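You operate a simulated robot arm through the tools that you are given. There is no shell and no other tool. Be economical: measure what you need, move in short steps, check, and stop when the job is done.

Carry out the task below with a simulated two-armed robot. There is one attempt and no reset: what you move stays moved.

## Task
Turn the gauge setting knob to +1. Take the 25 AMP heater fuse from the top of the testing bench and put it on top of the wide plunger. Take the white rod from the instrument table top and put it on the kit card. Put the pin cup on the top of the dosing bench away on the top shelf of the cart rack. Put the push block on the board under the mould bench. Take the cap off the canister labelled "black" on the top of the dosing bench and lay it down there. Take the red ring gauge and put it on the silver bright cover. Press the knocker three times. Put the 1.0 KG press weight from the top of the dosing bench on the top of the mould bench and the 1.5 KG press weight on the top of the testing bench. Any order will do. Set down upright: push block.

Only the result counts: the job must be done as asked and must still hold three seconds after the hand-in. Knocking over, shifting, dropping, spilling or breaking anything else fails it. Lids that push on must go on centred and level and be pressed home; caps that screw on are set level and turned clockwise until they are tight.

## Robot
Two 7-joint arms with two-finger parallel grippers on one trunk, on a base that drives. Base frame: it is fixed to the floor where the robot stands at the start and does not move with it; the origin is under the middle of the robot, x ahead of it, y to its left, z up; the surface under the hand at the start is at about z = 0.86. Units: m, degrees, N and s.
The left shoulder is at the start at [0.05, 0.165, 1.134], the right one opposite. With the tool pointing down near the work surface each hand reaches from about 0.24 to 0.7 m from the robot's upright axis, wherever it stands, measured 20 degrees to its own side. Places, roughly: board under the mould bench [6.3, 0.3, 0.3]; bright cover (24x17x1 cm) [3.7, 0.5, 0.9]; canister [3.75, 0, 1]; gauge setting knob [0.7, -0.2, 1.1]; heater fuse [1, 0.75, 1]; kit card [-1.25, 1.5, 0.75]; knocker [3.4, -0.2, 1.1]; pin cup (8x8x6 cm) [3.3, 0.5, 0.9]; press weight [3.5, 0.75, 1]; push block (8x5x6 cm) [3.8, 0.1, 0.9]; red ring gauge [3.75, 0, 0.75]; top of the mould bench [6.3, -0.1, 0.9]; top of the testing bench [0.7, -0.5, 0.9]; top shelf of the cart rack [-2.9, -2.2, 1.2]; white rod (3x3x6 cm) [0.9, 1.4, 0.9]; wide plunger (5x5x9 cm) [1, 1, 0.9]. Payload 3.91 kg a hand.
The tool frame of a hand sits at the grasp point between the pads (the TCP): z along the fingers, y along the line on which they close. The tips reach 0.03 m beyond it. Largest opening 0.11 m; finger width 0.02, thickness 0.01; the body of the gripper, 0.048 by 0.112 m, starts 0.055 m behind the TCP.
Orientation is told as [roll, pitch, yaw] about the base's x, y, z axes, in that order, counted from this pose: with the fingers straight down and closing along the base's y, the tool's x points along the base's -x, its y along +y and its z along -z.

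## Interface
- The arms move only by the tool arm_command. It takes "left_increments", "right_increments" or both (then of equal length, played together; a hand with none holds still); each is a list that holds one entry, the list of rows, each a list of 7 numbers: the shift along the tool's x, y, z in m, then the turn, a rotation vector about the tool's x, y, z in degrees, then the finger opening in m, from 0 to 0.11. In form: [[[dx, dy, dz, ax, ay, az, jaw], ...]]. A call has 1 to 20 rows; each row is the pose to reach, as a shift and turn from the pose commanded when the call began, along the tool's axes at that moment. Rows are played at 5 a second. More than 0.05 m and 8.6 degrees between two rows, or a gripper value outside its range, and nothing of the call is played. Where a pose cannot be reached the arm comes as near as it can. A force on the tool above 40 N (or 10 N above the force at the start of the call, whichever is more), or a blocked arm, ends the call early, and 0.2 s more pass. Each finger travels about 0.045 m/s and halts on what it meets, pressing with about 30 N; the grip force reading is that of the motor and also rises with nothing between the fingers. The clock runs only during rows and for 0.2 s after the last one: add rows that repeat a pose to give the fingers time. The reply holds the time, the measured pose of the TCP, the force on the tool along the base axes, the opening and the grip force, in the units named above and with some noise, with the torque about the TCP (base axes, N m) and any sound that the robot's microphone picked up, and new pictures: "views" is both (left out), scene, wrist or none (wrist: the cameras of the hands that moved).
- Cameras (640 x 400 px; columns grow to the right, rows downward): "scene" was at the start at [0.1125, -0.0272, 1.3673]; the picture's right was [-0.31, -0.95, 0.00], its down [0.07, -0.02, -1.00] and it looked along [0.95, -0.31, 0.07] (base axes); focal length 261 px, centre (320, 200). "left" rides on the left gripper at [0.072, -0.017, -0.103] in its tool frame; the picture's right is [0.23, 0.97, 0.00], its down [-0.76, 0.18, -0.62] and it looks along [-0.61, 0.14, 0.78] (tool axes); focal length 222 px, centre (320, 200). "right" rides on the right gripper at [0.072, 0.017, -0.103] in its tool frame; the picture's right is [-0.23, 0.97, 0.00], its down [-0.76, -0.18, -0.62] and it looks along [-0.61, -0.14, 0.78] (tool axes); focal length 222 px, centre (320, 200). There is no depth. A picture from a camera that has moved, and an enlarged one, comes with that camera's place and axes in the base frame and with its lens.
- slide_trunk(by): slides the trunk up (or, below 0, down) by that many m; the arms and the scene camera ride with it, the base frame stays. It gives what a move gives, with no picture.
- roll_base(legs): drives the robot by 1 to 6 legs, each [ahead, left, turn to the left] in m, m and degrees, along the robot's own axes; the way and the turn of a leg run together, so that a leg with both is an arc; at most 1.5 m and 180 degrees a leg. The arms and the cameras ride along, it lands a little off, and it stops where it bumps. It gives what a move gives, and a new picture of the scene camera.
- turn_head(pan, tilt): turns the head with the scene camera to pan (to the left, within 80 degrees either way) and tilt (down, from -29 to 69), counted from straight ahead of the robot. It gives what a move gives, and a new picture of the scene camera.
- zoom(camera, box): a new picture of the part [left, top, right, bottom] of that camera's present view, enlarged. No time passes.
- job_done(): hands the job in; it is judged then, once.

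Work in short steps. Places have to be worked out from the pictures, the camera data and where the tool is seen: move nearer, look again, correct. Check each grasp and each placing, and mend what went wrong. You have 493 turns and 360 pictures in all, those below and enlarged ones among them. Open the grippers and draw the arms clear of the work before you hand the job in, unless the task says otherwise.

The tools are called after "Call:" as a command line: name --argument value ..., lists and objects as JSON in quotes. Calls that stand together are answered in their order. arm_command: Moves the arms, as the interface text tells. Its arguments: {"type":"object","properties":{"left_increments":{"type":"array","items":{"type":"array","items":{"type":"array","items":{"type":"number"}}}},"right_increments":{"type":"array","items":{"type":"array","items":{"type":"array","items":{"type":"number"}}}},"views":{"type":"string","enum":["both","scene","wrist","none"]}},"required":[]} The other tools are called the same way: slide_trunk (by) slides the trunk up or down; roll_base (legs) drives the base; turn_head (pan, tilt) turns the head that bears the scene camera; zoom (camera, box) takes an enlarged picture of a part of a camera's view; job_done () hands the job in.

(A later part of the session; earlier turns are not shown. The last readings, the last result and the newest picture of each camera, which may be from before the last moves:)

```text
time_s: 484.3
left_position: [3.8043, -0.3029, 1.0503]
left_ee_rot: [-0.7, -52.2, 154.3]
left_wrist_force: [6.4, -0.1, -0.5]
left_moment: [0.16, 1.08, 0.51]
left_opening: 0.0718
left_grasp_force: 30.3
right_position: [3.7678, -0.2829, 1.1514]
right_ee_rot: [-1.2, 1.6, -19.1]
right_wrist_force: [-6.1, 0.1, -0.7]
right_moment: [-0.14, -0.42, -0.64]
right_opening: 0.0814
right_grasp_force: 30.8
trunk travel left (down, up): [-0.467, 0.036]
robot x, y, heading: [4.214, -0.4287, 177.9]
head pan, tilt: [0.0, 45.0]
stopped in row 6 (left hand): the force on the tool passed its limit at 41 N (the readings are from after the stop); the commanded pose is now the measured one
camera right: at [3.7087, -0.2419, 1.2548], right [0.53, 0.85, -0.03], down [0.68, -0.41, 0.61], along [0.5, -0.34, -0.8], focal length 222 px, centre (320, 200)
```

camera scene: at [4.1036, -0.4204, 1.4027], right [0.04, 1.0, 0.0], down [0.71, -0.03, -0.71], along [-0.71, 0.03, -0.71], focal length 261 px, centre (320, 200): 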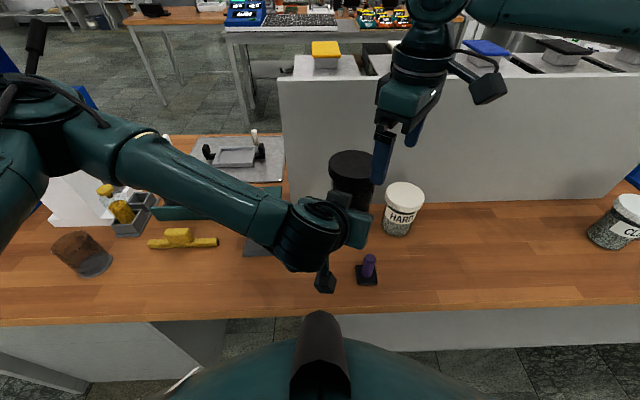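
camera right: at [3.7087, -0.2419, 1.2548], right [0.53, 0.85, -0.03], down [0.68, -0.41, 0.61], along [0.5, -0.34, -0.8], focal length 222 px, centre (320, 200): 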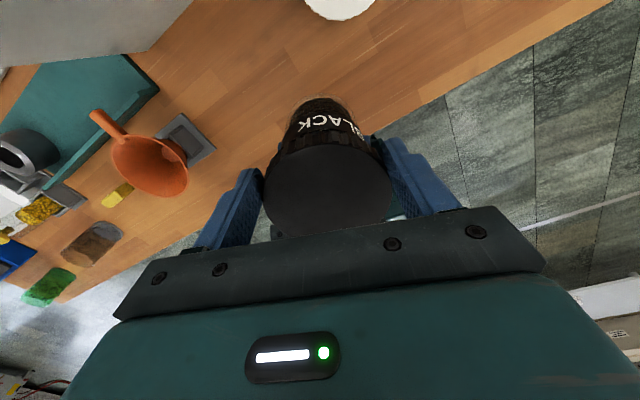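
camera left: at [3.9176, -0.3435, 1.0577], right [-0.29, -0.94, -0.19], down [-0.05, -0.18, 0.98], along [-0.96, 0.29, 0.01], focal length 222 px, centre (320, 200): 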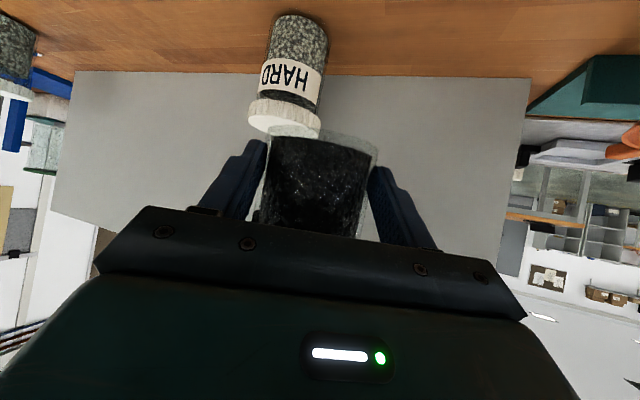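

Maybe the cap is free now and tilts in the grip. Test: pull up 10 mm and watch the force.

Call:
arm_command --right_increments '[[[0, 0, -0.003, 0, 0, 0, 0.06], [0, 0, -0.006, 0, 0, 0, 0.06], [0, 0, -0.01, 0, 0, 0, 0.06]]]' --views "wrist"

Call:
zoom --camera "scene" --box '[330, 90, 450, 220]'

```text
time_s: 485.1
left_position: [3.8047, -0.3023, 1.053]
left_ee_rot: [-0.9, -52.5, 154.0]
left_wrist_force: [18.8, -2.2, 24.3]
left_moment: [0.49, 2.66, 0.1]
left_opening: 0.0716
left_grasp_force: 30.0
right_position: [3.7686, -0.2819, 1.1602]
right_ee_rot: [-0.9, 1.5, -18.9]
right_wrist_force: [-18.4, 2.5, -26.3]
right_moment: [0.28, 0.32, -0.42]
right_opening: 0.0813
right_grasp_force: 29.6
trunk travel left (down, up): [-0.467, 0.036]
robot x, y, heading: [4.2124, -0.4277, 178.1]
head pan, tilt: [0.0, 45.0]
camera right: at [3.7095, -0.2419, 1.2636], right [0.53, 0.85, -0.02], down [0.68, -0.41, 0.6], along [0.5, -0.33, -0.8], focal length 222 px, centre (320, 200)
```

right: 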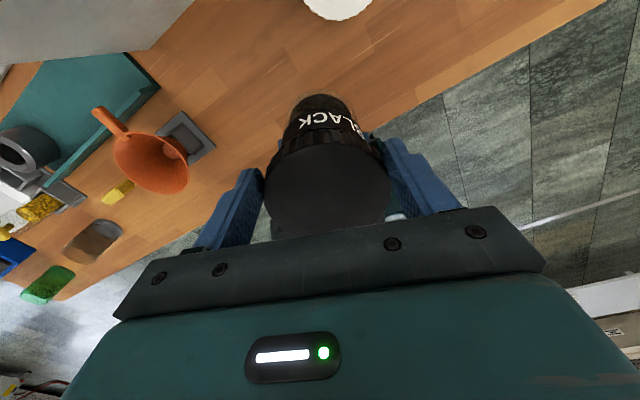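

```text
3.08 times, centred on (390, 155) of scene
camera zoom: at [4.1035, -0.4206, 1.4027], right [0.04, 1.0, 0.0], down [0.71, -0.03, -0.71], along [-0.71, 0.03, -0.71], focal length 802 px, centre (105, 338)
```

zoom: 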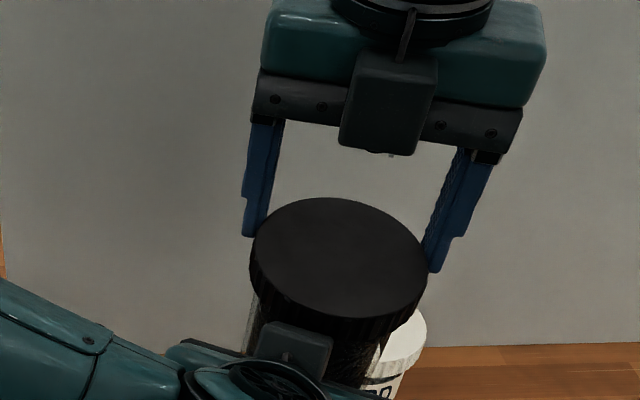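

The grip is ~1.3 cm off-centre (seen in the scene view). True cap centre ≈[3.776,-0.290]. Open, recentre, lower, and look.

Call:
arm_command --right_increments '[[[0, 0, 0.006, 0, 0, 0, 0.1], [0, 0, 0.01, 0, 0, 0, 0.108], [-0.005, -0.002, 0.012, 0, 0, 0, 0.108], [-0.0099, -0.004, 0.012, 0, 0, 0, 0.108], [-0.0099, -0.004, 0.012, 0, 0, 0, 0.108]]]' --views "none"

Call:
zoom --camera "scene" --box '[330, 90, 450, 220]'

```text
time_s: 486.3
left_position: [3.8043, -0.3033, 1.0503]
left_ee_rot: [-0.6, -52.1, 154.3]
left_wrist_force: [0.2, -0.1, -1.4]
left_moment: [-0.01, -0.01, 0.01]
left_opening: 0.0698
left_grasp_force: 30.2
right_position: [3.7768, -0.2907, 1.1502]
right_ee_rot: [-1.1, 1.5, -18.8]
right_wrist_force: [0.6, 0.6, -0.6]
right_moment: [0.01, -0.02, -0.01]
right_opening: 0.108
right_grasp_force: 0.0
trunk travel left (down, up): [-0.467, 0.036]
robot x, y, heading: [4.2131, -0.4233, 178.0]
head pan, tilt: [0.0, 45.0]
```

```text
3.08 times, centred on (390, 155) of scene
camera zoom: at [4.1034, -0.4205, 1.4027], right [0.04, 1.0, 0.0], down [0.71, -0.03, -0.71], along [-0.71, 0.03, -0.71], focal length 802 px, centre (105, 338)
```

zoom: 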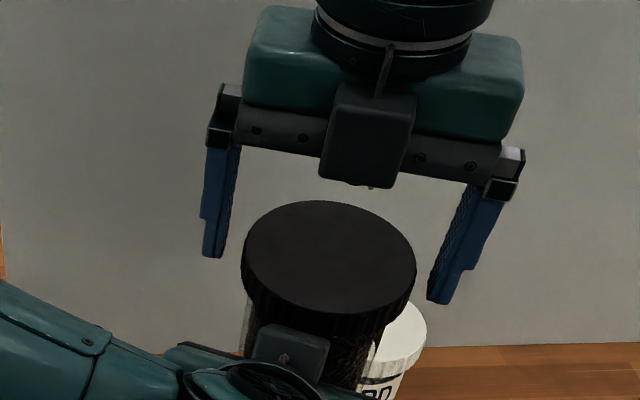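

Close here and read the opening: a centred grip gives 8.57 cm.

Call:
arm_command --right_increments '[[[0, 0, 0, 0, 0, 0, 0.09], [0, 0, 0, 0, 0, 0, 0.07], [0, 0, 0, 0, 0, 0, 0.06]]]' --views "none"

Call:
zoom --camera "scene" --box '[330, 90, 450, 220]'

```text
time_s: 487.1
left_position: [3.8046, -0.3039, 1.0496]
left_ee_rot: [-0.7, -52.1, 154.1]
left_wrist_force: [-0.3, -1.6, -0.9]
left_moment: [-0.15, 0.04, 0.1]
left_opening: 0.07
left_grasp_force: 29.8
right_position: [3.7777, -0.2907, 1.1491]
right_ee_rot: [-1.1, 1.4, -18.8]
right_wrist_force: [1.0, 1.8, -0.4]
right_moment: [0.28, -0.09, -0.04]
right_opening: 0.0857
right_grasp_force: 29.9
trunk travel left (down, up): [-0.467, 0.036]
robot x, y, heading: [4.214, -0.4217, 177.8]
head pan, tilt: [0.0, 45.0]
```

```text
3.08 times, centred on (390, 155) of scene
camera zoom: at [4.1034, -0.4205, 1.4027], right [0.04, 1.0, 0.0], down [0.71, -0.03, -0.71], along [-0.71, 0.03, -0.71], focal length 802 px, centre (105, 338)
```

zoom: 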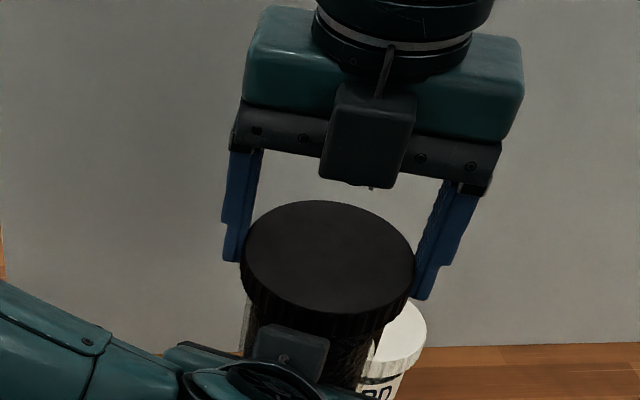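

Well centred (8.57 cm, almost no side force). Turn counter-clockwise 80°.

Call:
arm_command --right_increments '[[[0, 0, 0, 0, 0, -8, 0.06], [0, 0, 0, 0, 0, -16, 0.06], [0, 0, 0, 0, 0, -24, 0.06], [0, 0, 0, 0, 0, -32, 0.06], [0, 0, 0, 0, 0, -40, 0.06], [0, 0, -0.001, 0, 0, -48, 0.06], [0, 0, -0.001, 0, 0, -56, 0.06], [0, 0, -0.001, 0, 0, -64, 0.06], [0, 0, -0.001, 0, 0, -72, 0.06], [0, 0, -0.001, 0, 0, -80, 0.06]]]' --views "none"

Call:
zoom --camera "scene" --box '[330, 90, 450, 220]'

```text
time_s: 489.5
left_position: [3.808, -0.3024, 1.0473]
left_ee_rot: [-0.9, -51.5, 154.0]
left_wrist_force: [5.3, -4.4, -0.3]
left_moment: [0.32, 0.29, 0.03]
left_opening: 0.0504
left_grasp_force: 0.4
right_position: [3.7898, -0.2971, 1.1481]
right_ee_rot: [2.7, 1.5, 60.4]
right_wrist_force: [-5.1, 5.1, -1.4]
right_moment: [0.13, 0.28, 0.01]
right_opening: 0.0581
right_grasp_force: 0.1
right hand out of reach, approached as far as the arm can: row 10
trunk travel left (down, up): [-0.467, 0.036]
robot x, y, heading: [4.2133, -0.4256, 177.8]
head pan, tilt: [0.0, 45.0]
stopped in row 10 (left hand): the force on the tool passed its limit at 41 N (the readings are from after the stop); the commanded pose is now the measured one
```

```text
3.08 times, centred on (390, 155) of scene
camera zoom: at [4.1031, -0.4203, 1.4027], right [0.04, 1.0, 0.0], down [0.71, -0.03, -0.71], along [-0.71, 0.03, -0.71], focal length 802 px, centre (105, 338)
```

zoom: 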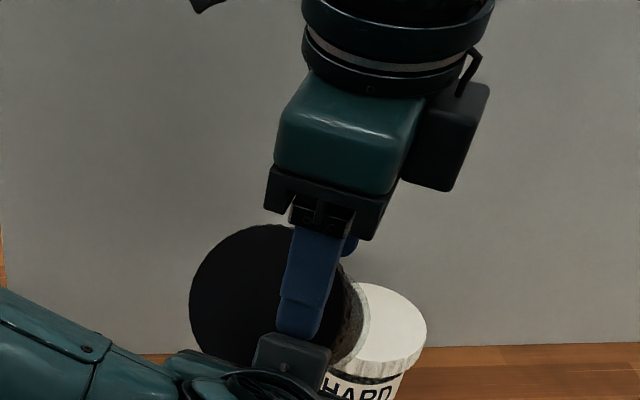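

The canister slipped out of the grips! Look at once (no time passes in a zoom).

Call:
zoom --camera "scene" --box '[200, 60, 520, 300]'

Call:
zoom --camera "right" --box '[100, 0, 540, 280]'

Call:
zoom --camera "left" --box '[100, 0, 540, 280]'

```text
1.67 times, centred on (360, 180) of scene
camera zoom: at [4.1031, -0.4203, 1.4027], right [0.04, 1.0, 0.0], down [0.71, -0.03, -0.71], along [-0.71, 0.03, -0.71], focal length 434 px, centre (253, 233)
```

zoom: 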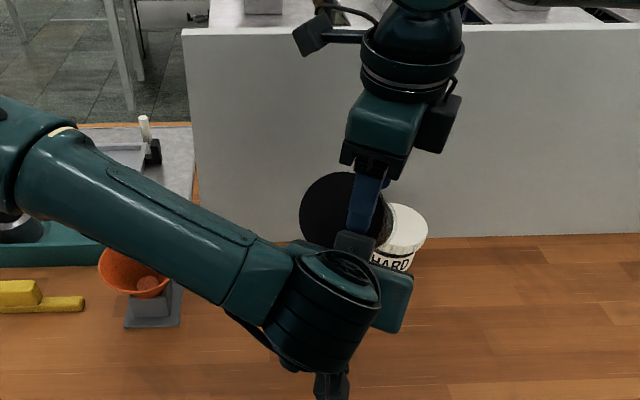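

```text
1.43 times, centred on (320, 140) of right
camera zoom: at [3.7452, -0.3514, 1.2533], right [-0.73, 0.68, 0.04], down [0.56, 0.57, 0.6], along [0.38, 0.46, -0.8], focal length 317 px, centre (320, 286)
```

zoom: 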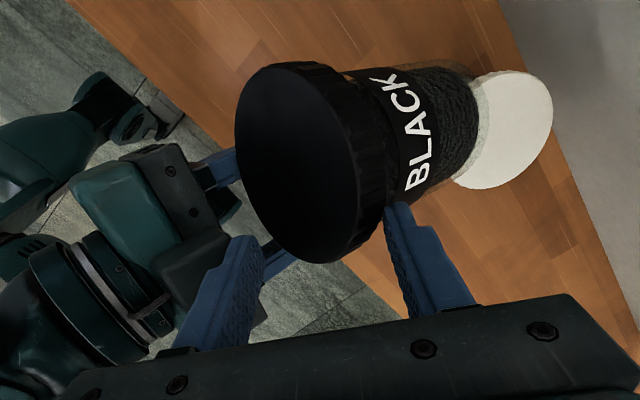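

```text
1.43 times, centred on (320, 140) of left
camera zoom: at [3.9291, -0.3443, 1.056], right [-0.31, -0.93, -0.19], down [-0.07, -0.17, 0.98], along [-0.95, 0.32, -0.01], focal length 317 px, centre (320, 286)
```

zoom: 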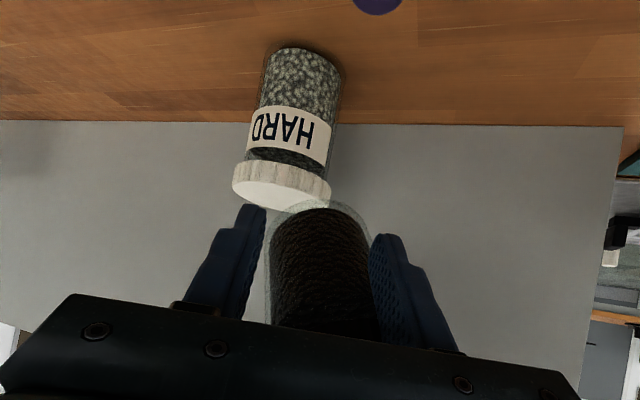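

The canister is tilted but wedged between the two hands (≈7 N). The right fingers straddle the cap front-to-back, so closing them should clamp it. Close the right jaw only.

Call:
arm_command --right_increments '[[[0, 0, 0, 0, 0, 0, 0.045], [0, 0, 0, 0, 0, 0, 0.03], [0, 0, 0, 0, 0, 0, 0.01], [0, 0, 0, 0, 0, 0, 0.0]]]' --views "wrist"

Call:
zoom --camera "scene" --box '[200, 60, 520, 300]'

```text
time_s: 490.5
left_position: [3.8097, -0.3051, 1.0424]
left_ee_rot: [-0.7, -50.8, 154.0]
left_wrist_force: [19.2, -19.1, -26.9]
left_moment: [1.41, 0.47, 0.74]
left_opening: 0.0543
left_grasp_force: 4.6
right_position: [3.7869, -0.296, 1.1511]
right_ee_rot: [3.1, 1.7, 60.4]
right_wrist_force: [-18.5, 19.0, 24.4]
right_moment: [0.37, 0.92, -0.52]
right_opening: 0.0292
right_grasp_force: 30.1
trunk travel left (down, up): [-0.467, 0.036]
robot x, y, heading: [4.2176, -0.4262, 177.9]
head pan, tilt: [0.0, 45.0]
camera right: at [3.7443, -0.3508, 1.2563], right [-0.73, 0.68, 0.05], down [0.57, 0.57, 0.59], along [0.38, 0.46, -0.81], focal length 222 px, centre (320, 200)
```

right: 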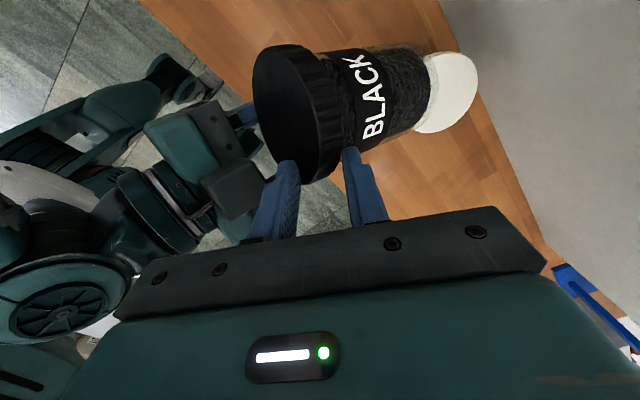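

```text
1.67 times, centred on (360, 180) of scene
camera zoom: at [4.1034, -0.4205, 1.4027], right [0.04, 1.0, 0.0], down [0.71, -0.03, -0.71], along [-0.71, 0.03, -0.71], focal length 434 px, centre (253, 233)
```

zoom: 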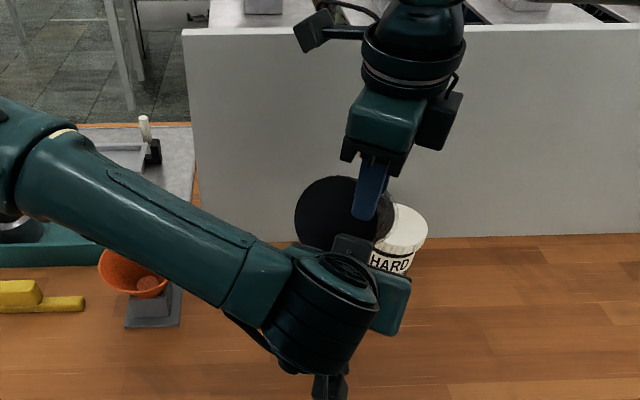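

The right hand now clamps the cap firmly across its thickness (2.9 cm, 30 N). I withdraw the left hand downward and back.

Call:
arm_command --left_increments '[[[0.016, 0, 0.012, 0, 0, 0, 0.06], [0.028, 0, 0.012, 0, 0, 0, 0.08], [0.045, 0, -0.01, 0, 0, 0, 0.08], [0.055, 0, -0.045, 0, 0, 0, 0.08], [0.065, 0, -0.08, 0, 0, 0, 0.08], [0.075, 0, -0.115, 0, 0, 0, 0.08]]]' --right_increments '[[[0, 0, 0, 0, 0, 0, 0], [0, 0, 0, 0, 0, 0, 0], [0, 0, 0, 0, 0, 0, 0], [0, 0, 0, 0, 0, 0, 0], [0, 0, 0, 0, 0, 0, 0], [0, 0, 0, 0, 0, 0, 0]]]'

```text
time_s: 492.1
left_position: [3.904, -0.3684, 1.0601]
left_ee_rot: [0.9, -52.9, 157.2]
left_wrist_force: [-0.6, 0.1, -0.2]
left_moment: [0.0, 0.0, 0.0]
left_opening: 0.0799
left_grasp_force: 0.0
right_position: [3.7922, -0.2978, 1.1483]
right_ee_rot: [2.4, 1.5, 60.5]
right_wrist_force: [-0.5, 0.5, -1.1]
right_moment: [0.03, -0.14, 0.0]
right_opening: 0.0171
right_grasp_force: 30.9
trunk travel left (down, up): [-0.467, 0.036]
robot x, y, heading: [4.2145, -0.4238, 178.0]
head pan, tilt: [0.0, 45.0]
stopped in row 6 (left hand): the arm was blocked; the commanded pose is now the measured one
camera scene: at [4.1034, -0.4205, 1.4027], right [0.04, 1.0, 0.0], down [0.71, -0.03, -0.71], along [-0.71, 0.03, -0.71], focal length 261 px, centre (320, 200)
camera right: at [3.7463, -0.3523, 1.2533], right [-0.73, 0.68, 0.04], down [0.56, 0.58, 0.6], along [0.38, 0.46, -0.8], focal length 222 px, centre (320, 200)
camera left: at [4.0264, -0.3999, 1.0645], right [-0.24, -0.96, -0.17], down [-0.03, -0.17, 0.99], along [-0.97, 0.24, 0.01], focal length 222 px, centre (320, 200)
```

scene: 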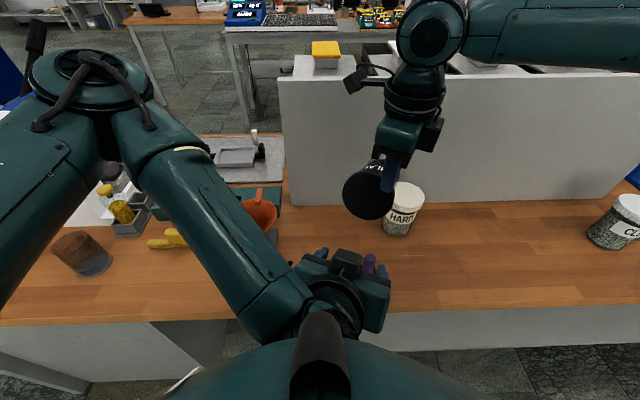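
right: 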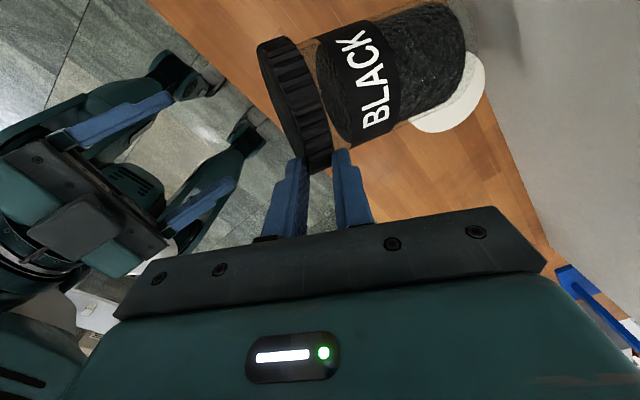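
left: 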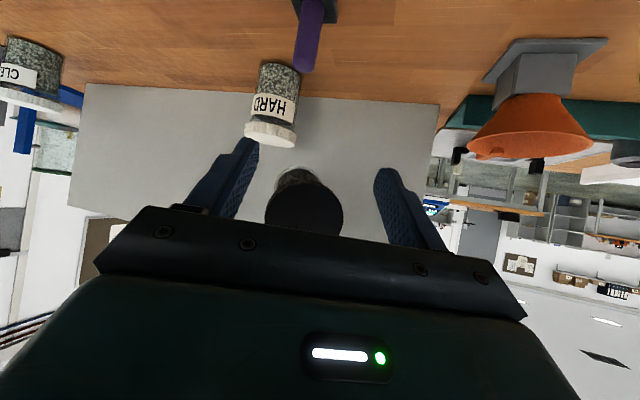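

The canister hangs securely from the right hand (cap thickness 1.7 cm). I move the left hand aside to its own side before re-orienting.

Call:
arm_command --left_increments '[[[-0.01, 0.03, 0.0, 0, 0, 0, 0.08], [-0.02, 0.07, 0.0, 0, 0, 0, 0.08], [-0.03, 0.11, 0.0, 0, 0, 0, 0.08], [-0.04, 0.15, 0.0, 0, 0, 0, 0.08], [-0.06, 0.19, 0.0, 0, 0, 0, 0.08], [-0.08, 0.22, 0.0, 0, 0, 0, 0.08]]]' --views "scene"

```text
time_s: 493.5
left_position: [3.7775, -0.552, 1.1257]
left_ee_rot: [1.1, -52.8, 156.9]
left_wrist_force: [-0.1, 0.0, 0.3]
left_moment: [0.01, -0.01, -0.02]
left_opening: 0.0799
left_grasp_force: 0.1
left hand out of reach, approached as far as the arm can: row 3, 4
right_position: [3.7921, -0.2977, 1.1484]
right_ee_rot: [2.6, 1.4, 60.6]
right_wrist_force: [-0.4, 0.9, -1.6]
right_moment: [0.01, -0.13, 0.0]
right_opening: 0.017
right_grasp_force: 29.8
trunk travel left (down, up): [-0.467, 0.036]
robot x, y, heading: [4.2143, -0.4251, 178.0]
head pan, tilt: [0.0, 45.0]
camera scene: at [4.1035, -0.4201, 1.4027], right [0.04, 1.0, 0.0], down [0.71, -0.03, -0.71], along [-0.71, 0.03, -0.71], focal length 261 px, centre (320, 200)
```

scene: 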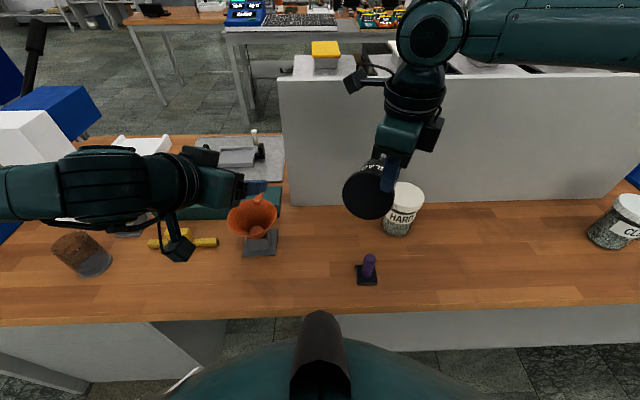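

Inspect the cap gap with the right wrist camera.

Call:
zoom --camera "right" --box '[230, 0, 510, 190]'

Call:
zoom --camera "scene" --box '[320, 110, 460, 240]'

```text
2.11 times, centred on (370, 95) of right
camera zoom: at [3.7464, -0.3519, 1.2535], right [-0.74, 0.68, 0.04], down [0.56, 0.58, 0.6], along [0.38, 0.46, -0.8], focal length 468 px, centre (215, 421)
```

zoom: 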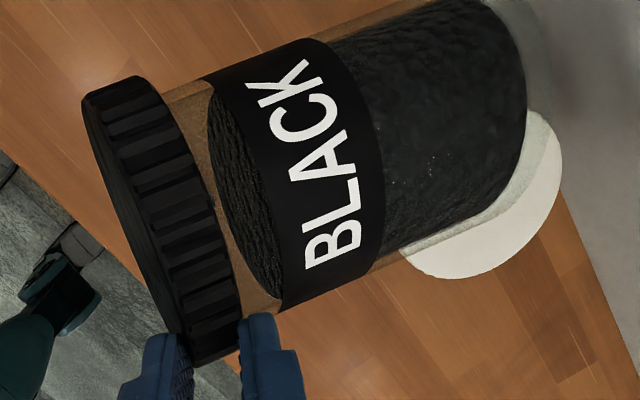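

```text
3.08 times, centred on (390, 175) of scene
camera zoom: at [4.1035, -0.4201, 1.4027], right [0.04, 1.0, 0.0], down [0.71, -0.03, -0.71], along [-0.71, 0.03, -0.71], focal length 802 px, centre (105, 277)
```

zoom: 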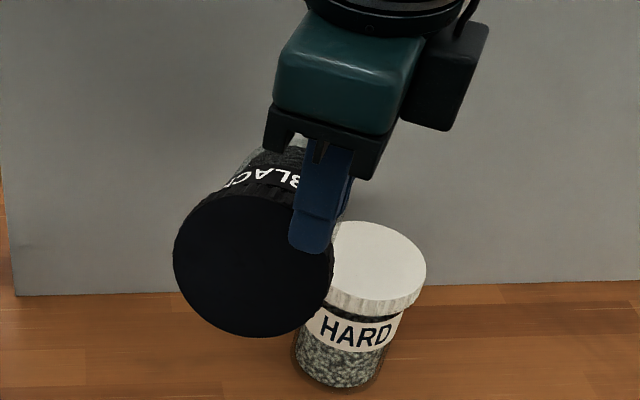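

Turn the right hand clockwise 135° so the canister points toward me, cap away.

Call:
arm_command --right_increments '[[[0, 0, 0, 0, 0, 8, 0], [0, 0, 0, 0, 0, 16, 0], [0, 0, 0, 0, 0, 24, 0], [0, 0, 0, 0, 0, 32, 0], [0, 0, 0, 0, 0, 40, 0], [0, 0, 0, 0, 0, 48, 0], [0, 0, 0, 0, 0, 56, 0], [0, 0, 0, 0, 0, 64, 0], [0, 0, 0, 0, 0, 72, 0], [0, 0, 0, 0, 0, 80, 0], [0, 0, 0, 0, 0, 88, 0], [0, 0, 0, 0, 0, 96, 0], [0, 0, 0, 0, 0, 104, 0], [0, 0, 0, 0, 0, 112, 0], [0, 0, 0, 0, 0, 120, 0], [0, 0, 0, 0, 0, 128, 0], [0, 0, 0, 0, 0, 135, 0]]]' --views "scene"

```text
time_s: 497.1
left_position: [3.7754, -0.5513, 1.1264]
left_ee_rot: [1.1, -52.8, 157.1]
left_wrist_force: [-0.1, 0.2, -0.3]
left_moment: [0.01, 0.0, -0.02]
left_opening: 0.08
left_grasp_force: 0.1
right_position: [3.7912, -0.2973, 1.1501]
right_ee_rot: [-2.7, 0.7, -74.6]
right_wrist_force: [0.1, -0.6, -1.5]
right_moment: [-0.08, 0.03, -0.02]
right_opening: 0.0162
right_grasp_force: 30.1
trunk travel left (down, up): [-0.467, 0.036]
robot x, y, heading: [4.214, -0.4236, 177.8]
head pan, tilt: [0.0, 45.0]
camera scene: at [4.1034, -0.4205, 1.4027], right [0.04, 1.0, 0.0], down [0.71, -0.03, -0.71], along [-0.71, 0.03, -0.71], focal length 261 px, centre (320, 200)
```

scene: 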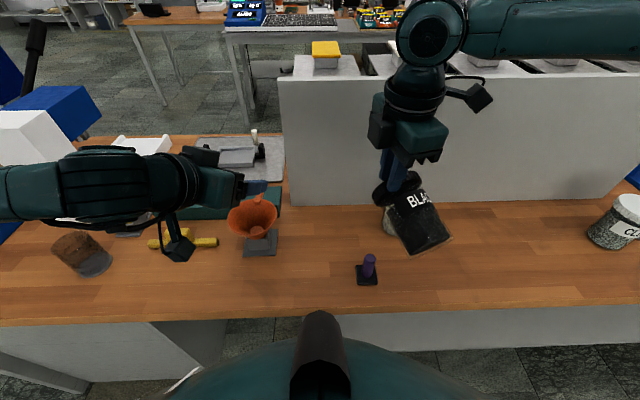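

Back the base 12 cm, then begin tilting the hand up (about tool x) while extending forward.

Call:
roll_base --legs '[[-0.12, 0, 0]]'

Call:
arm_command --right_increments '[[[0.005, -0.02, 0, 8, 0, 0, 0], [0.01, -0.04, 0, 16, 0, 0, 0], [0.015, -0.06, 0, 24, 0, 0, 0], [0.02, -0.08, 0, 32, 0, 0, 0], [0.025, -0.1, 0, 40, 0, 0, 0], [0.03, -0.12, 0, 46, 0, 0, 0]]]' --views "scene"

```text
time_s: 498.4
left_position: [3.8975, -0.5578, 1.1275]
left_ee_rot: [1.0, -52.9, 157.0]
left_wrist_force: [0.5, -0.5, -0.1]
left_moment: [-0.02, 0.0, 0.03]
left_opening: 0.0798
left_grasp_force: 0.0
right_position: [3.9131, -0.3028, 1.1501]
right_ee_rot: [-2.8, 0.9, -74.5]
right_wrist_force: [0.6, 0.0, -1.6]
right_moment: [-0.04, 0.09, -0.02]
right_opening: 0.0161
right_grasp_force: 30.0
trunk travel left (down, up): [-0.467, 0.036]
robot x, y, heading: [4.3352, -0.4265, 177.8]
head pan, tilt: [0.0, 45.0]
camera scene: at [4.2258, -0.4248, 1.4028], right [0.04, 1.0, 0.0], down [0.71, -0.03, -0.71], along [-0.71, 0.03, -0.71], focal length 261 px, centre (320, 200)
```

scene: 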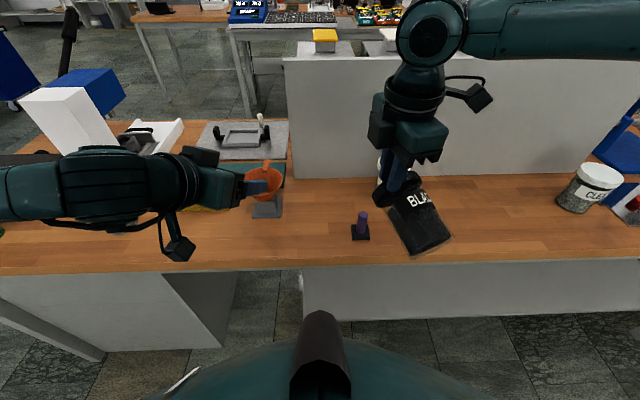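

```text
time_s: 499.8
left_position: [3.8978, -0.5557, 1.1254]
left_ee_rot: [1.0, -52.8, 157.1]
left_wrist_force: [0.6, 0.0, 0.3]
left_moment: [0.01, -0.01, 0.0]
left_opening: 0.0797
left_grasp_force: 0.1
right_position: [3.7893, -0.3041, 1.1566]
right_ee_rot: [-48.8, 0.7, -74.4]
right_wrist_force: [-1.1, -0.8, -1.5]
right_moment: [-0.06, -0.03, -0.03]
right_opening: 0.0154
right_grasp_force: 29.9
trunk travel left (down, up): [-0.467, 0.036]
robot x, y, heading: [4.3401, -0.4303, 177.8]
head pan, tilt: [0.0, 45.0]
camera scene: at [4.2243, -0.4248, 1.4027], right [0.04, 1.0, 0.0], down [0.71, -0.03, -0.71], along [-0.71, 0.03, -0.71], focal length 261 px, centre (320, 200)
```

scene: 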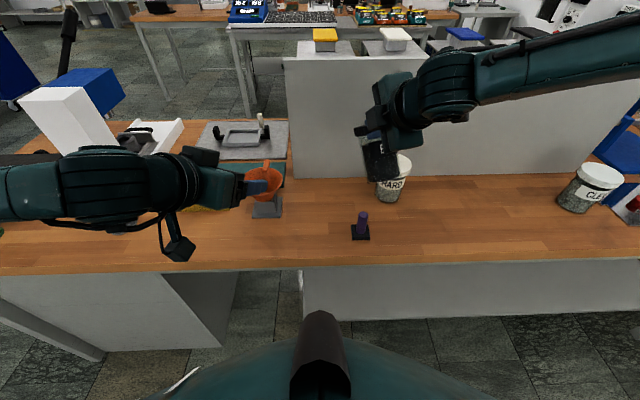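

Call:
zoom --camera "scene" --box '[310, 90, 450, 220]'

Call:
zoom --camera "right" --box '[160, 0, 480, 240]'

```text
3.08 times, centred on (380, 155) of scene
camera zoom: at [4.2243, -0.4248, 1.4027], right [0.04, 1.0, 0.0], down [0.71, -0.03, -0.71], along [-0.71, 0.03, -0.71], focal length 802 px, centre (135, 338)
```

zoom: 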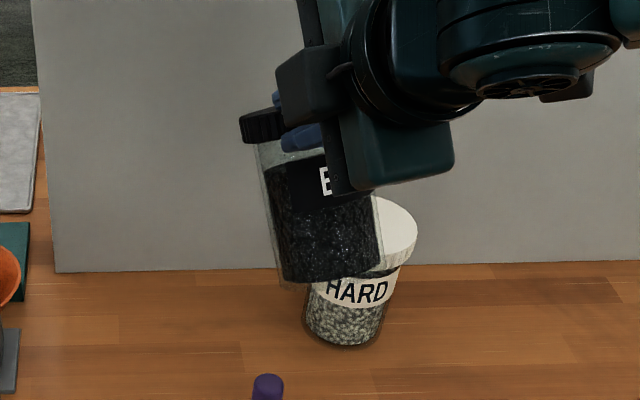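

```text
1.67 times, centred on (320, 120) of right
camera zoom: at [3.8553, -0.2117, 1.2106], right [0.68, -0.04, -0.74], down [0.54, -0.65, 0.54], along [-0.5, -0.76, -0.42], focal length 370 px, centre (320, 333)
```

zoom: 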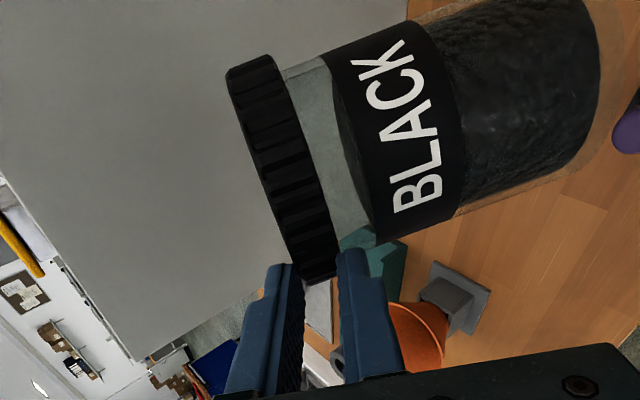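

It needs about 41° more. Continue, extending 5 cm.

Call:
arm_command --right_increments '[[[0, -0.006, 0.007, 8, 0, 0, 0], [0, -0.012, 0.014, 16, 0, 0, 0], [0, -0.018, 0.021, 24, 0, 0, 0], [0, -0.025, 0.03, 32, 0, 0, 0], [0, -0.033, 0.0376, 40, 0, 0, 0], [0, -0.033, 0.0376, 40, 0, 0, 0]]]' --views "scene"

Call:
zoom --camera "scene" --box '[310, 90, 450, 220]'

```text
time_s: 501.2
left_position: [3.8981, -0.5568, 1.1257]
left_ee_rot: [1.0, -52.9, 157.1]
left_wrist_force: [0.0, 0.4, -0.3]
left_moment: [0.0, 0.02, 0.01]
left_opening: 0.0801
left_grasp_force: 0.1
right_position: [3.7493, -0.3024, 1.1691]
right_ee_rot: [-88.8, 0.8, -74.5]
right_wrist_force: [0.7, -0.2, -1.8]
right_moment: [-0.02, -0.15, -0.02]
right_opening: 0.016
right_grasp_force: 29.6
right hand out of reach, approached as far as the arm can: row 4, 5, 6
trunk travel left (down, up): [-0.467, 0.036]
robot x, y, heading: [4.3336, -0.4297, 178.2]
head pan, tilt: [0.0, 45.0]
camera scene: at [4.2247, -0.425, 1.4027], right [0.04, 1.0, 0.0], down [0.71, -0.02, -0.71], along [-0.71, 0.03, -0.71], focal length 261 px, centre (320, 200)
```

scene: 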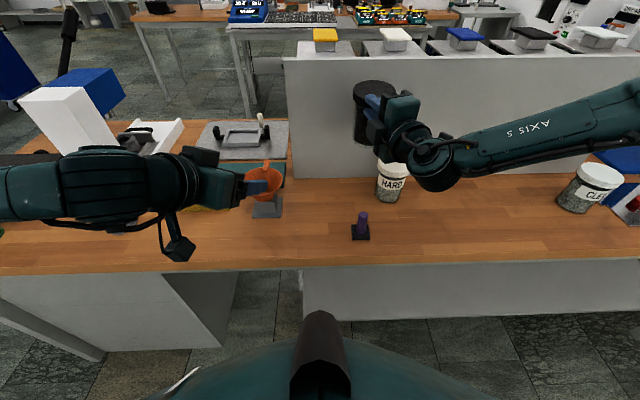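

```text
3.08 times, centred on (380, 155) of scene
camera zoom: at [4.2247, -0.425, 1.4027], right [0.04, 1.0, 0.0], down [0.71, -0.02, -0.71], along [-0.71, 0.03, -0.71], focal length 802 px, centre (135, 338)
```

zoom: 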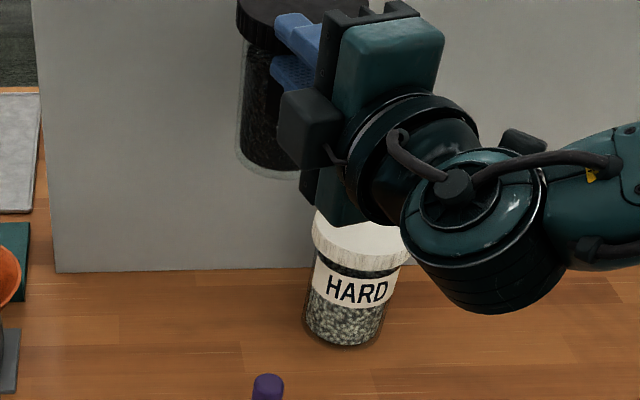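

The canister now hangs upright from the right hand. I bring the left hand in toward the body from the left side (yaw 125°), open, stopping short to look.

Call:
arm_command --left_increments '[[[-0.013, -0.011, 0.026, 5.1, 0, 3.9, 0.1], [-0.026, -0.022, 0.051, 10.2, 0, 7.7, 0.11], [-0.039, -0.034, 0.077, 15.3, 0, 11.6, 0.11], [-0.052, -0.045, 0.102, 20.4, 0, 15.4, 0.11], [-0.0645, -0.056, 0.128, 25.5, 0, 19.3, 0.11], [-0.0645, -0.056, 0.128, 25.5, 0, 19.3, 0.11]]]'

```text
time_s: 502.6
left_position: [3.7876, -0.4515, 1.1005]
left_ee_rot: [0.7, -52.5, 125.3]
left_wrist_force: [0.9, -0.3, -0.1]
left_moment: [-0.01, -0.02, -0.05]
left_opening: 0.1102
left_grasp_force: 0.1
right_position: [3.7512, -0.3026, 1.1698]
right_ee_rot: [-88.7, 0.7, -74.5]
right_wrist_force: [0.3, 0.0, -2.3]
right_moment: [-0.06, -0.1, -0.03]
right_opening: 0.0165
right_grasp_force: 30.3
trunk travel left (down, up): [-0.467, 0.036]
robot x, y, heading: [4.3375, -0.4264, 178.0]
head pan, tilt: [0.0, 45.0]
camera scene: at [4.2251, -0.4251, 1.4027], right [0.04, 1.0, 0.0], down [0.71, -0.02, -0.71], along [-0.71, 0.03, -0.71], focal length 261 px, centre (320, 200)
camera left: at [3.8756, -0.5431, 1.1062], right [-0.71, -0.68, -0.17], down [-0.12, -0.13, 0.98], along [-0.69, 0.72, 0.01], focal length 222 px, centre (320, 200)
```

scene: 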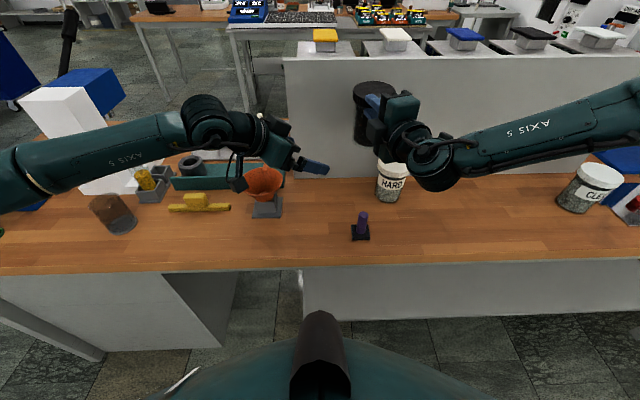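
left: 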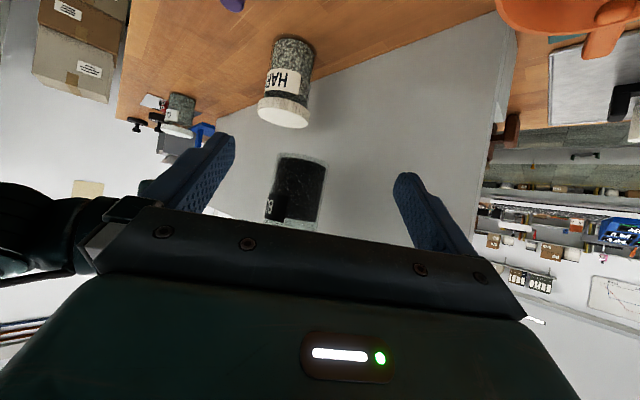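

Canister axis ≈[3.705,-0.320]. Advance along the fingers in steps, first 0.10.

Call:
arm_command --left_increments '[[[0.0095, -0.0086, 0.0073, 0, 0, 0, 0.11], [-0.006, -0.0086, 0.027, 0, 0, 0, 0.11], [-0.021, -0.0086, 0.047, 0, 0, 0, 0.11], [-0.036, -0.0086, 0.067, 0, 0, 0, 0.11], [-0.051, -0.0086, 0.087, 0, 0, 0, 0.11], [-0.051, -0.0086, 0.087, 0, 0, 0, 0.11]]]'

Call:
zoom --camera "scene" --box '[290, 70, 450, 220]'

```text
time_s: 504.0
left_position: [3.7361, -0.368, 1.0857]
left_ee_rot: [0.8, -52.6, 125.4]
left_wrist_force: [0.4, 0.1, 0.8]
left_moment: [0.02, -0.02, 0.0]
left_opening: 0.1101
left_grasp_force: 0.0
right_position: [3.7487, -0.3035, 1.1682]
right_ee_rot: [-88.8, 0.7, -74.5]
right_wrist_force: [-0.7, 0.4, -2.0]
right_moment: [-0.02, -0.15, 0.01]
right_opening: 0.0164
right_grasp_force: 30.3
trunk travel left (down, up): [-0.467, 0.036]
robot x, y, heading: [4.3355, -0.4292, 177.8]
head pan, tilt: [0.0, 45.0]
camera scene: at [4.2248, -0.4252, 1.4027], right [0.04, 1.0, 0.0], down [0.71, -0.02, -0.71], along [-0.71, 0.03, -0.71], focal length 261 px, centre (320, 200)
camera left: at [3.823, -0.4586, 1.0918], right [-0.71, -0.68, -0.17], down [-0.12, -0.12, 0.99], along [-0.7, 0.72, 0.01], focal length 222 px, centre (320, 200)
```

scene: 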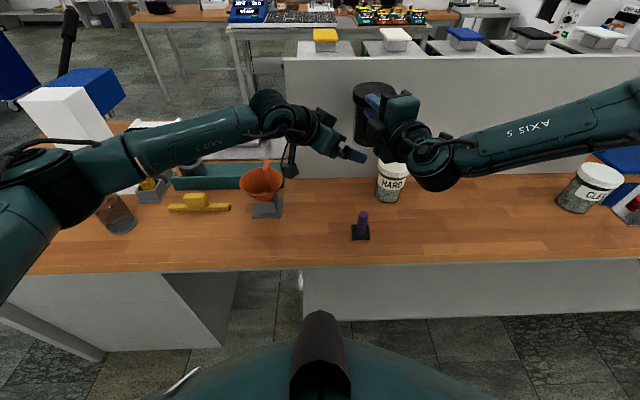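
left: 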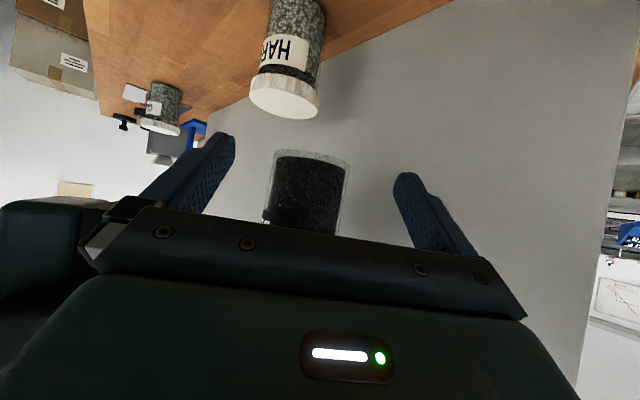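

```text
2.67 times, centred on (370, 145) of scene
camera zoom: at [4.2248, -0.4252, 1.4027], right [0.04, 1.0, 0.0], down [0.71, -0.02, -0.71], along [-0.71, 0.03, -0.71], focal length 695 px, centre (187, 347)
```

zoom: 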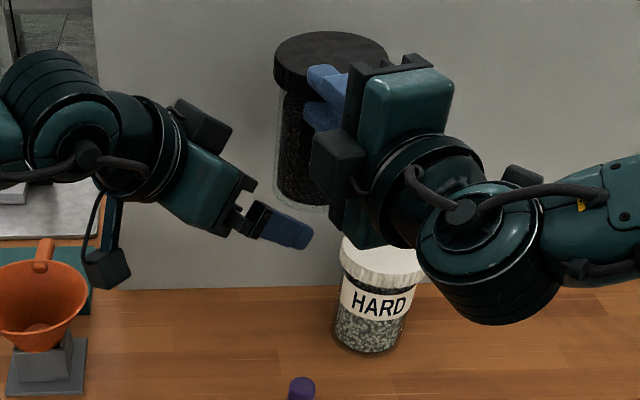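

Axis ≈[3.692,-0.308]. Advance the remaining 7.5 cm, then close on the body.

Call:
arm_command --left_increments '[[[-0.016, 0, 0.019, 0, 0, 0, 0.11], [-0.032, 0.001, 0.038, 0, 0, 0, 0.11], [-0.0477, 0.001, 0.0574, 0, 0, 0, 0.11], [-0.0477, 0.001, 0.0574, 0, 0, 0, 0.11]]]'

Call:
zoom --camera "scene" --box '[290, 70, 450, 220]'

```text
time_s: 505.0
left_position: [3.706, -0.327, 1.089]
left_ee_rot: [0.8, -52.4, 125.2]
left_wrist_force: [0.8, 0.6, 0.3]
left_moment: [0.02, 0.01, -0.02]
left_opening: 0.11
left_grasp_force: 0.1
left hand out of reach, approached as far as the arm can: row 3, 4
right_position: [3.7482, -0.3031, 1.1679]
right_ee_rot: [-88.7, 0.7, -74.6]
right_wrist_force: [-0.2, -0.6, -1.3]
right_moment: [-0.05, -0.14, -0.02]
right_opening: 0.0165
right_grasp_force: 29.9
trunk travel left (down, up): [-0.467, 0.036]
robot x, y, heading: [4.3367, -0.4306, 178.0]
head pan, tilt: [0.0, 45.0]
camera scene: at [4.2247, -0.4246, 1.4027], right [0.04, 1.0, 0.0], down [0.71, -0.03, -0.71], along [-0.71, 0.02, -0.71], focal length 261 px, centre (320, 200)
camera left: at [3.7936, -0.4194, 1.095], right [-0.71, -0.69, -0.17], down [-0.12, -0.12, 0.99], along [-0.7, 0.72, 0.01], focal length 222 px, centre (320, 200)
```

scene: 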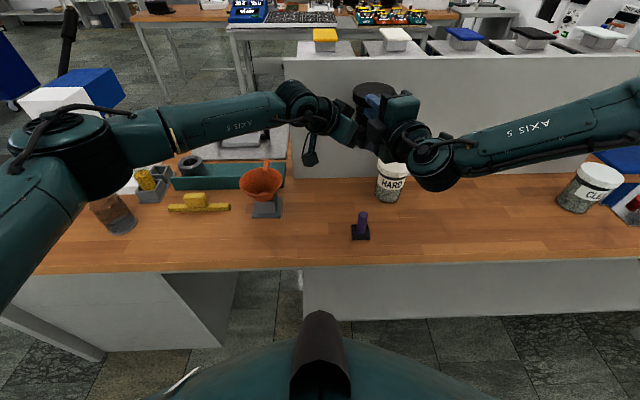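
left: 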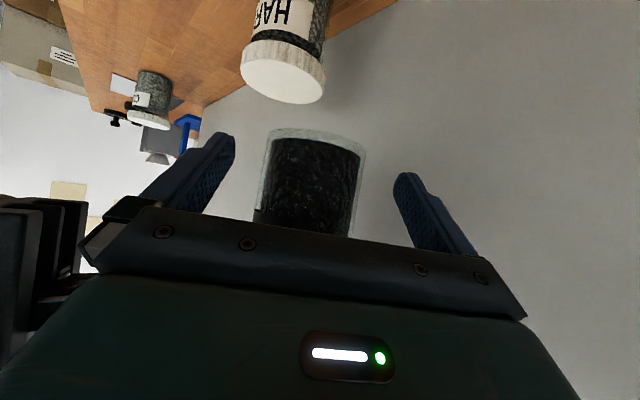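

```text
2.67 times, centred on (370, 145) of scene
camera zoom: at [4.2247, -0.4246, 1.4027], right [0.04, 1.0, 0.0], down [0.71, -0.03, -0.71], along [-0.71, 0.02, -0.71], focal length 695 px, centre (187, 347)
```

zoom: 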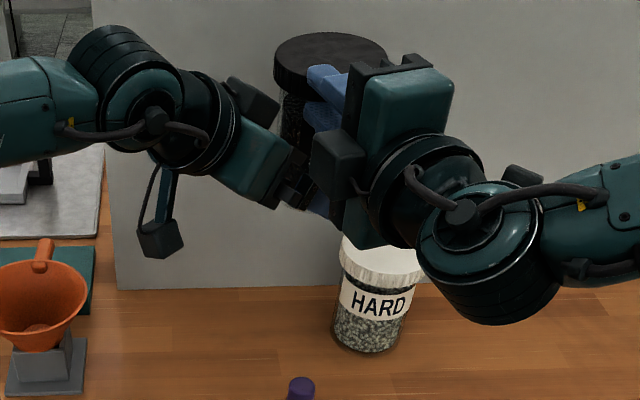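

The left is at its reach; I bring the canister 2.4 cm toward it with the right hand, then close the left on the body.

Call:
arm_command --right_increments '[[[-0.011, 0, -0.004, 0, 0, 0, 0], [-0.0225, 0, -0.0085, 0, 0, 0, 0], [-0.0225, 0, -0.0085, 0, 0, 0, 0]]]' --views "none"

Call:
zoom --camera "left" --box '[120, 80, 500, 280]'

Call:
zoom --camera "scene" --box '[290, 70, 450, 220]'

```text
time_s: 505.8
left_position: [3.7053, -0.3291, 1.0892]
left_ee_rot: [0.8, -52.4, 125.3]
left_wrist_force: [-0.1, -0.3, -0.2]
left_moment: [-0.02, -0.01, 0.01]
left_opening: 0.1106
left_grasp_force: 0.0
right_position: [3.7679, -0.3161, 1.1729]
right_ee_rot: [-88.8, 0.8, -74.6]
right_wrist_force: [0.4, 0.8, -1.9]
right_moment: [-0.05, -0.1, -0.01]
right_opening: 0.0163
right_grasp_force: 30.0
right hand out of reach, approached as far as the arm can: row 1, 2, 3
trunk travel left (down, up): [-0.467, 0.036]
robot x, y, heading: [4.3385, -0.4294, 178.0]
head pan, tilt: [0.0, 45.0]
```

```text
1.68 times, centred on (310, 180) of left
camera zoom: at [3.7936, -0.4197, 1.0948], right [-0.71, -0.69, -0.17], down [-0.12, -0.12, 0.99], along [-0.7, 0.72, 0.01], focal length 374 px, centre (337, 234)
```

zoom: 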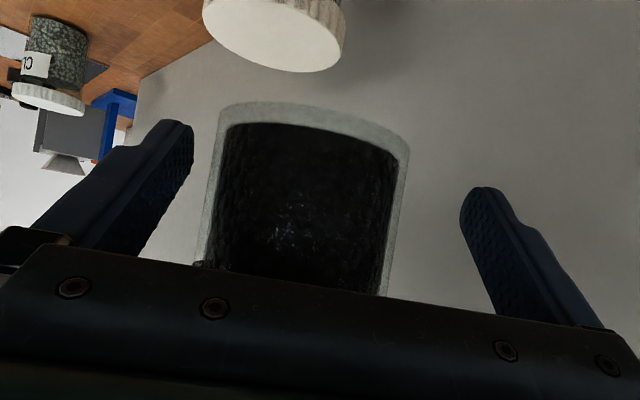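

```text
2.67 times, centred on (370, 145) of scene
camera zoom: at [4.2246, -0.4248, 1.4027], right [0.04, 1.0, 0.0], down [0.71, -0.03, -0.71], along [-0.71, 0.03, -0.71], focal length 695 px, centre (187, 347)
```

zoom: 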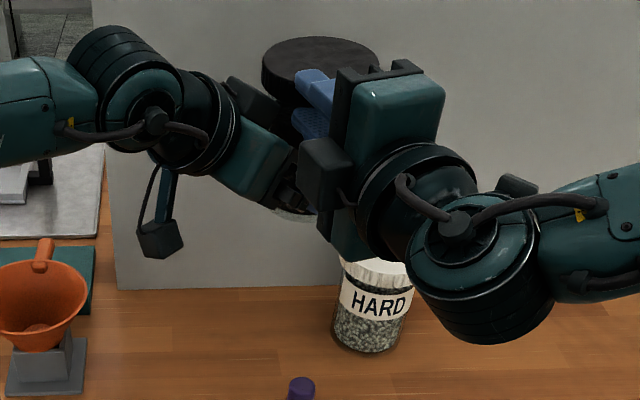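

Axis is 1.7 cm past the left TCP; bring it 1.2 cm closer.

Call:
arm_command --right_increments '[[[-0.008, 0.003, -0.002, 0, 0, 0, 0], [-0.014, 0.004, -0.004, 0, 0, 0, 0], [-0.014, 0.004, -0.004, 0, 0, 0, 0]]]' --views "none"

Call:
zoom --camera "left" --box '[120, 80, 500, 280]'

```text
time_s: 506.6
left_position: [3.7069, -0.328, 1.0887]
left_ee_rot: [0.7, -52.5, 125.2]
left_wrist_force: [18.5, -9.6, 2.2]
left_moment: [0.66, 1.31, -0.07]
left_opening: 0.11
left_grasp_force: 0.1
right_position: [3.7771, -0.316, 1.1743]
right_ee_rot: [-88.8, 0.7, -75.0]
right_wrist_force: [-18.3, 9.9, -4.2]
right_moment: [0.16, 0.05, -0.8]
right_opening: 0.0165
right_grasp_force: 30.0
right hand out of reach, approached as far as the arm can: row 1, 2, 3
trunk travel left (down, up): [-0.467, 0.036]
robot x, y, heading: [4.3311, -0.4289, 178.0]
head pan, tilt: [0.0, 45.0]
```

```text
1.68 times, centred on (310, 180) of left
camera zoom: at [3.7942, -0.4194, 1.0948], right [-0.71, -0.68, -0.17], down [-0.12, -0.12, 0.99], along [-0.69, 0.72, 0.01], focal length 374 px, centre (337, 234)
```

zoom: 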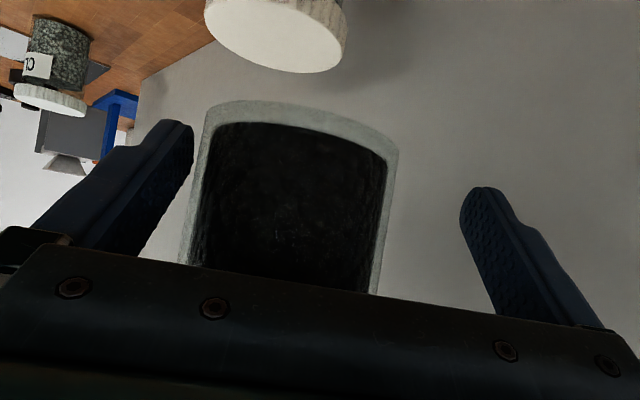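

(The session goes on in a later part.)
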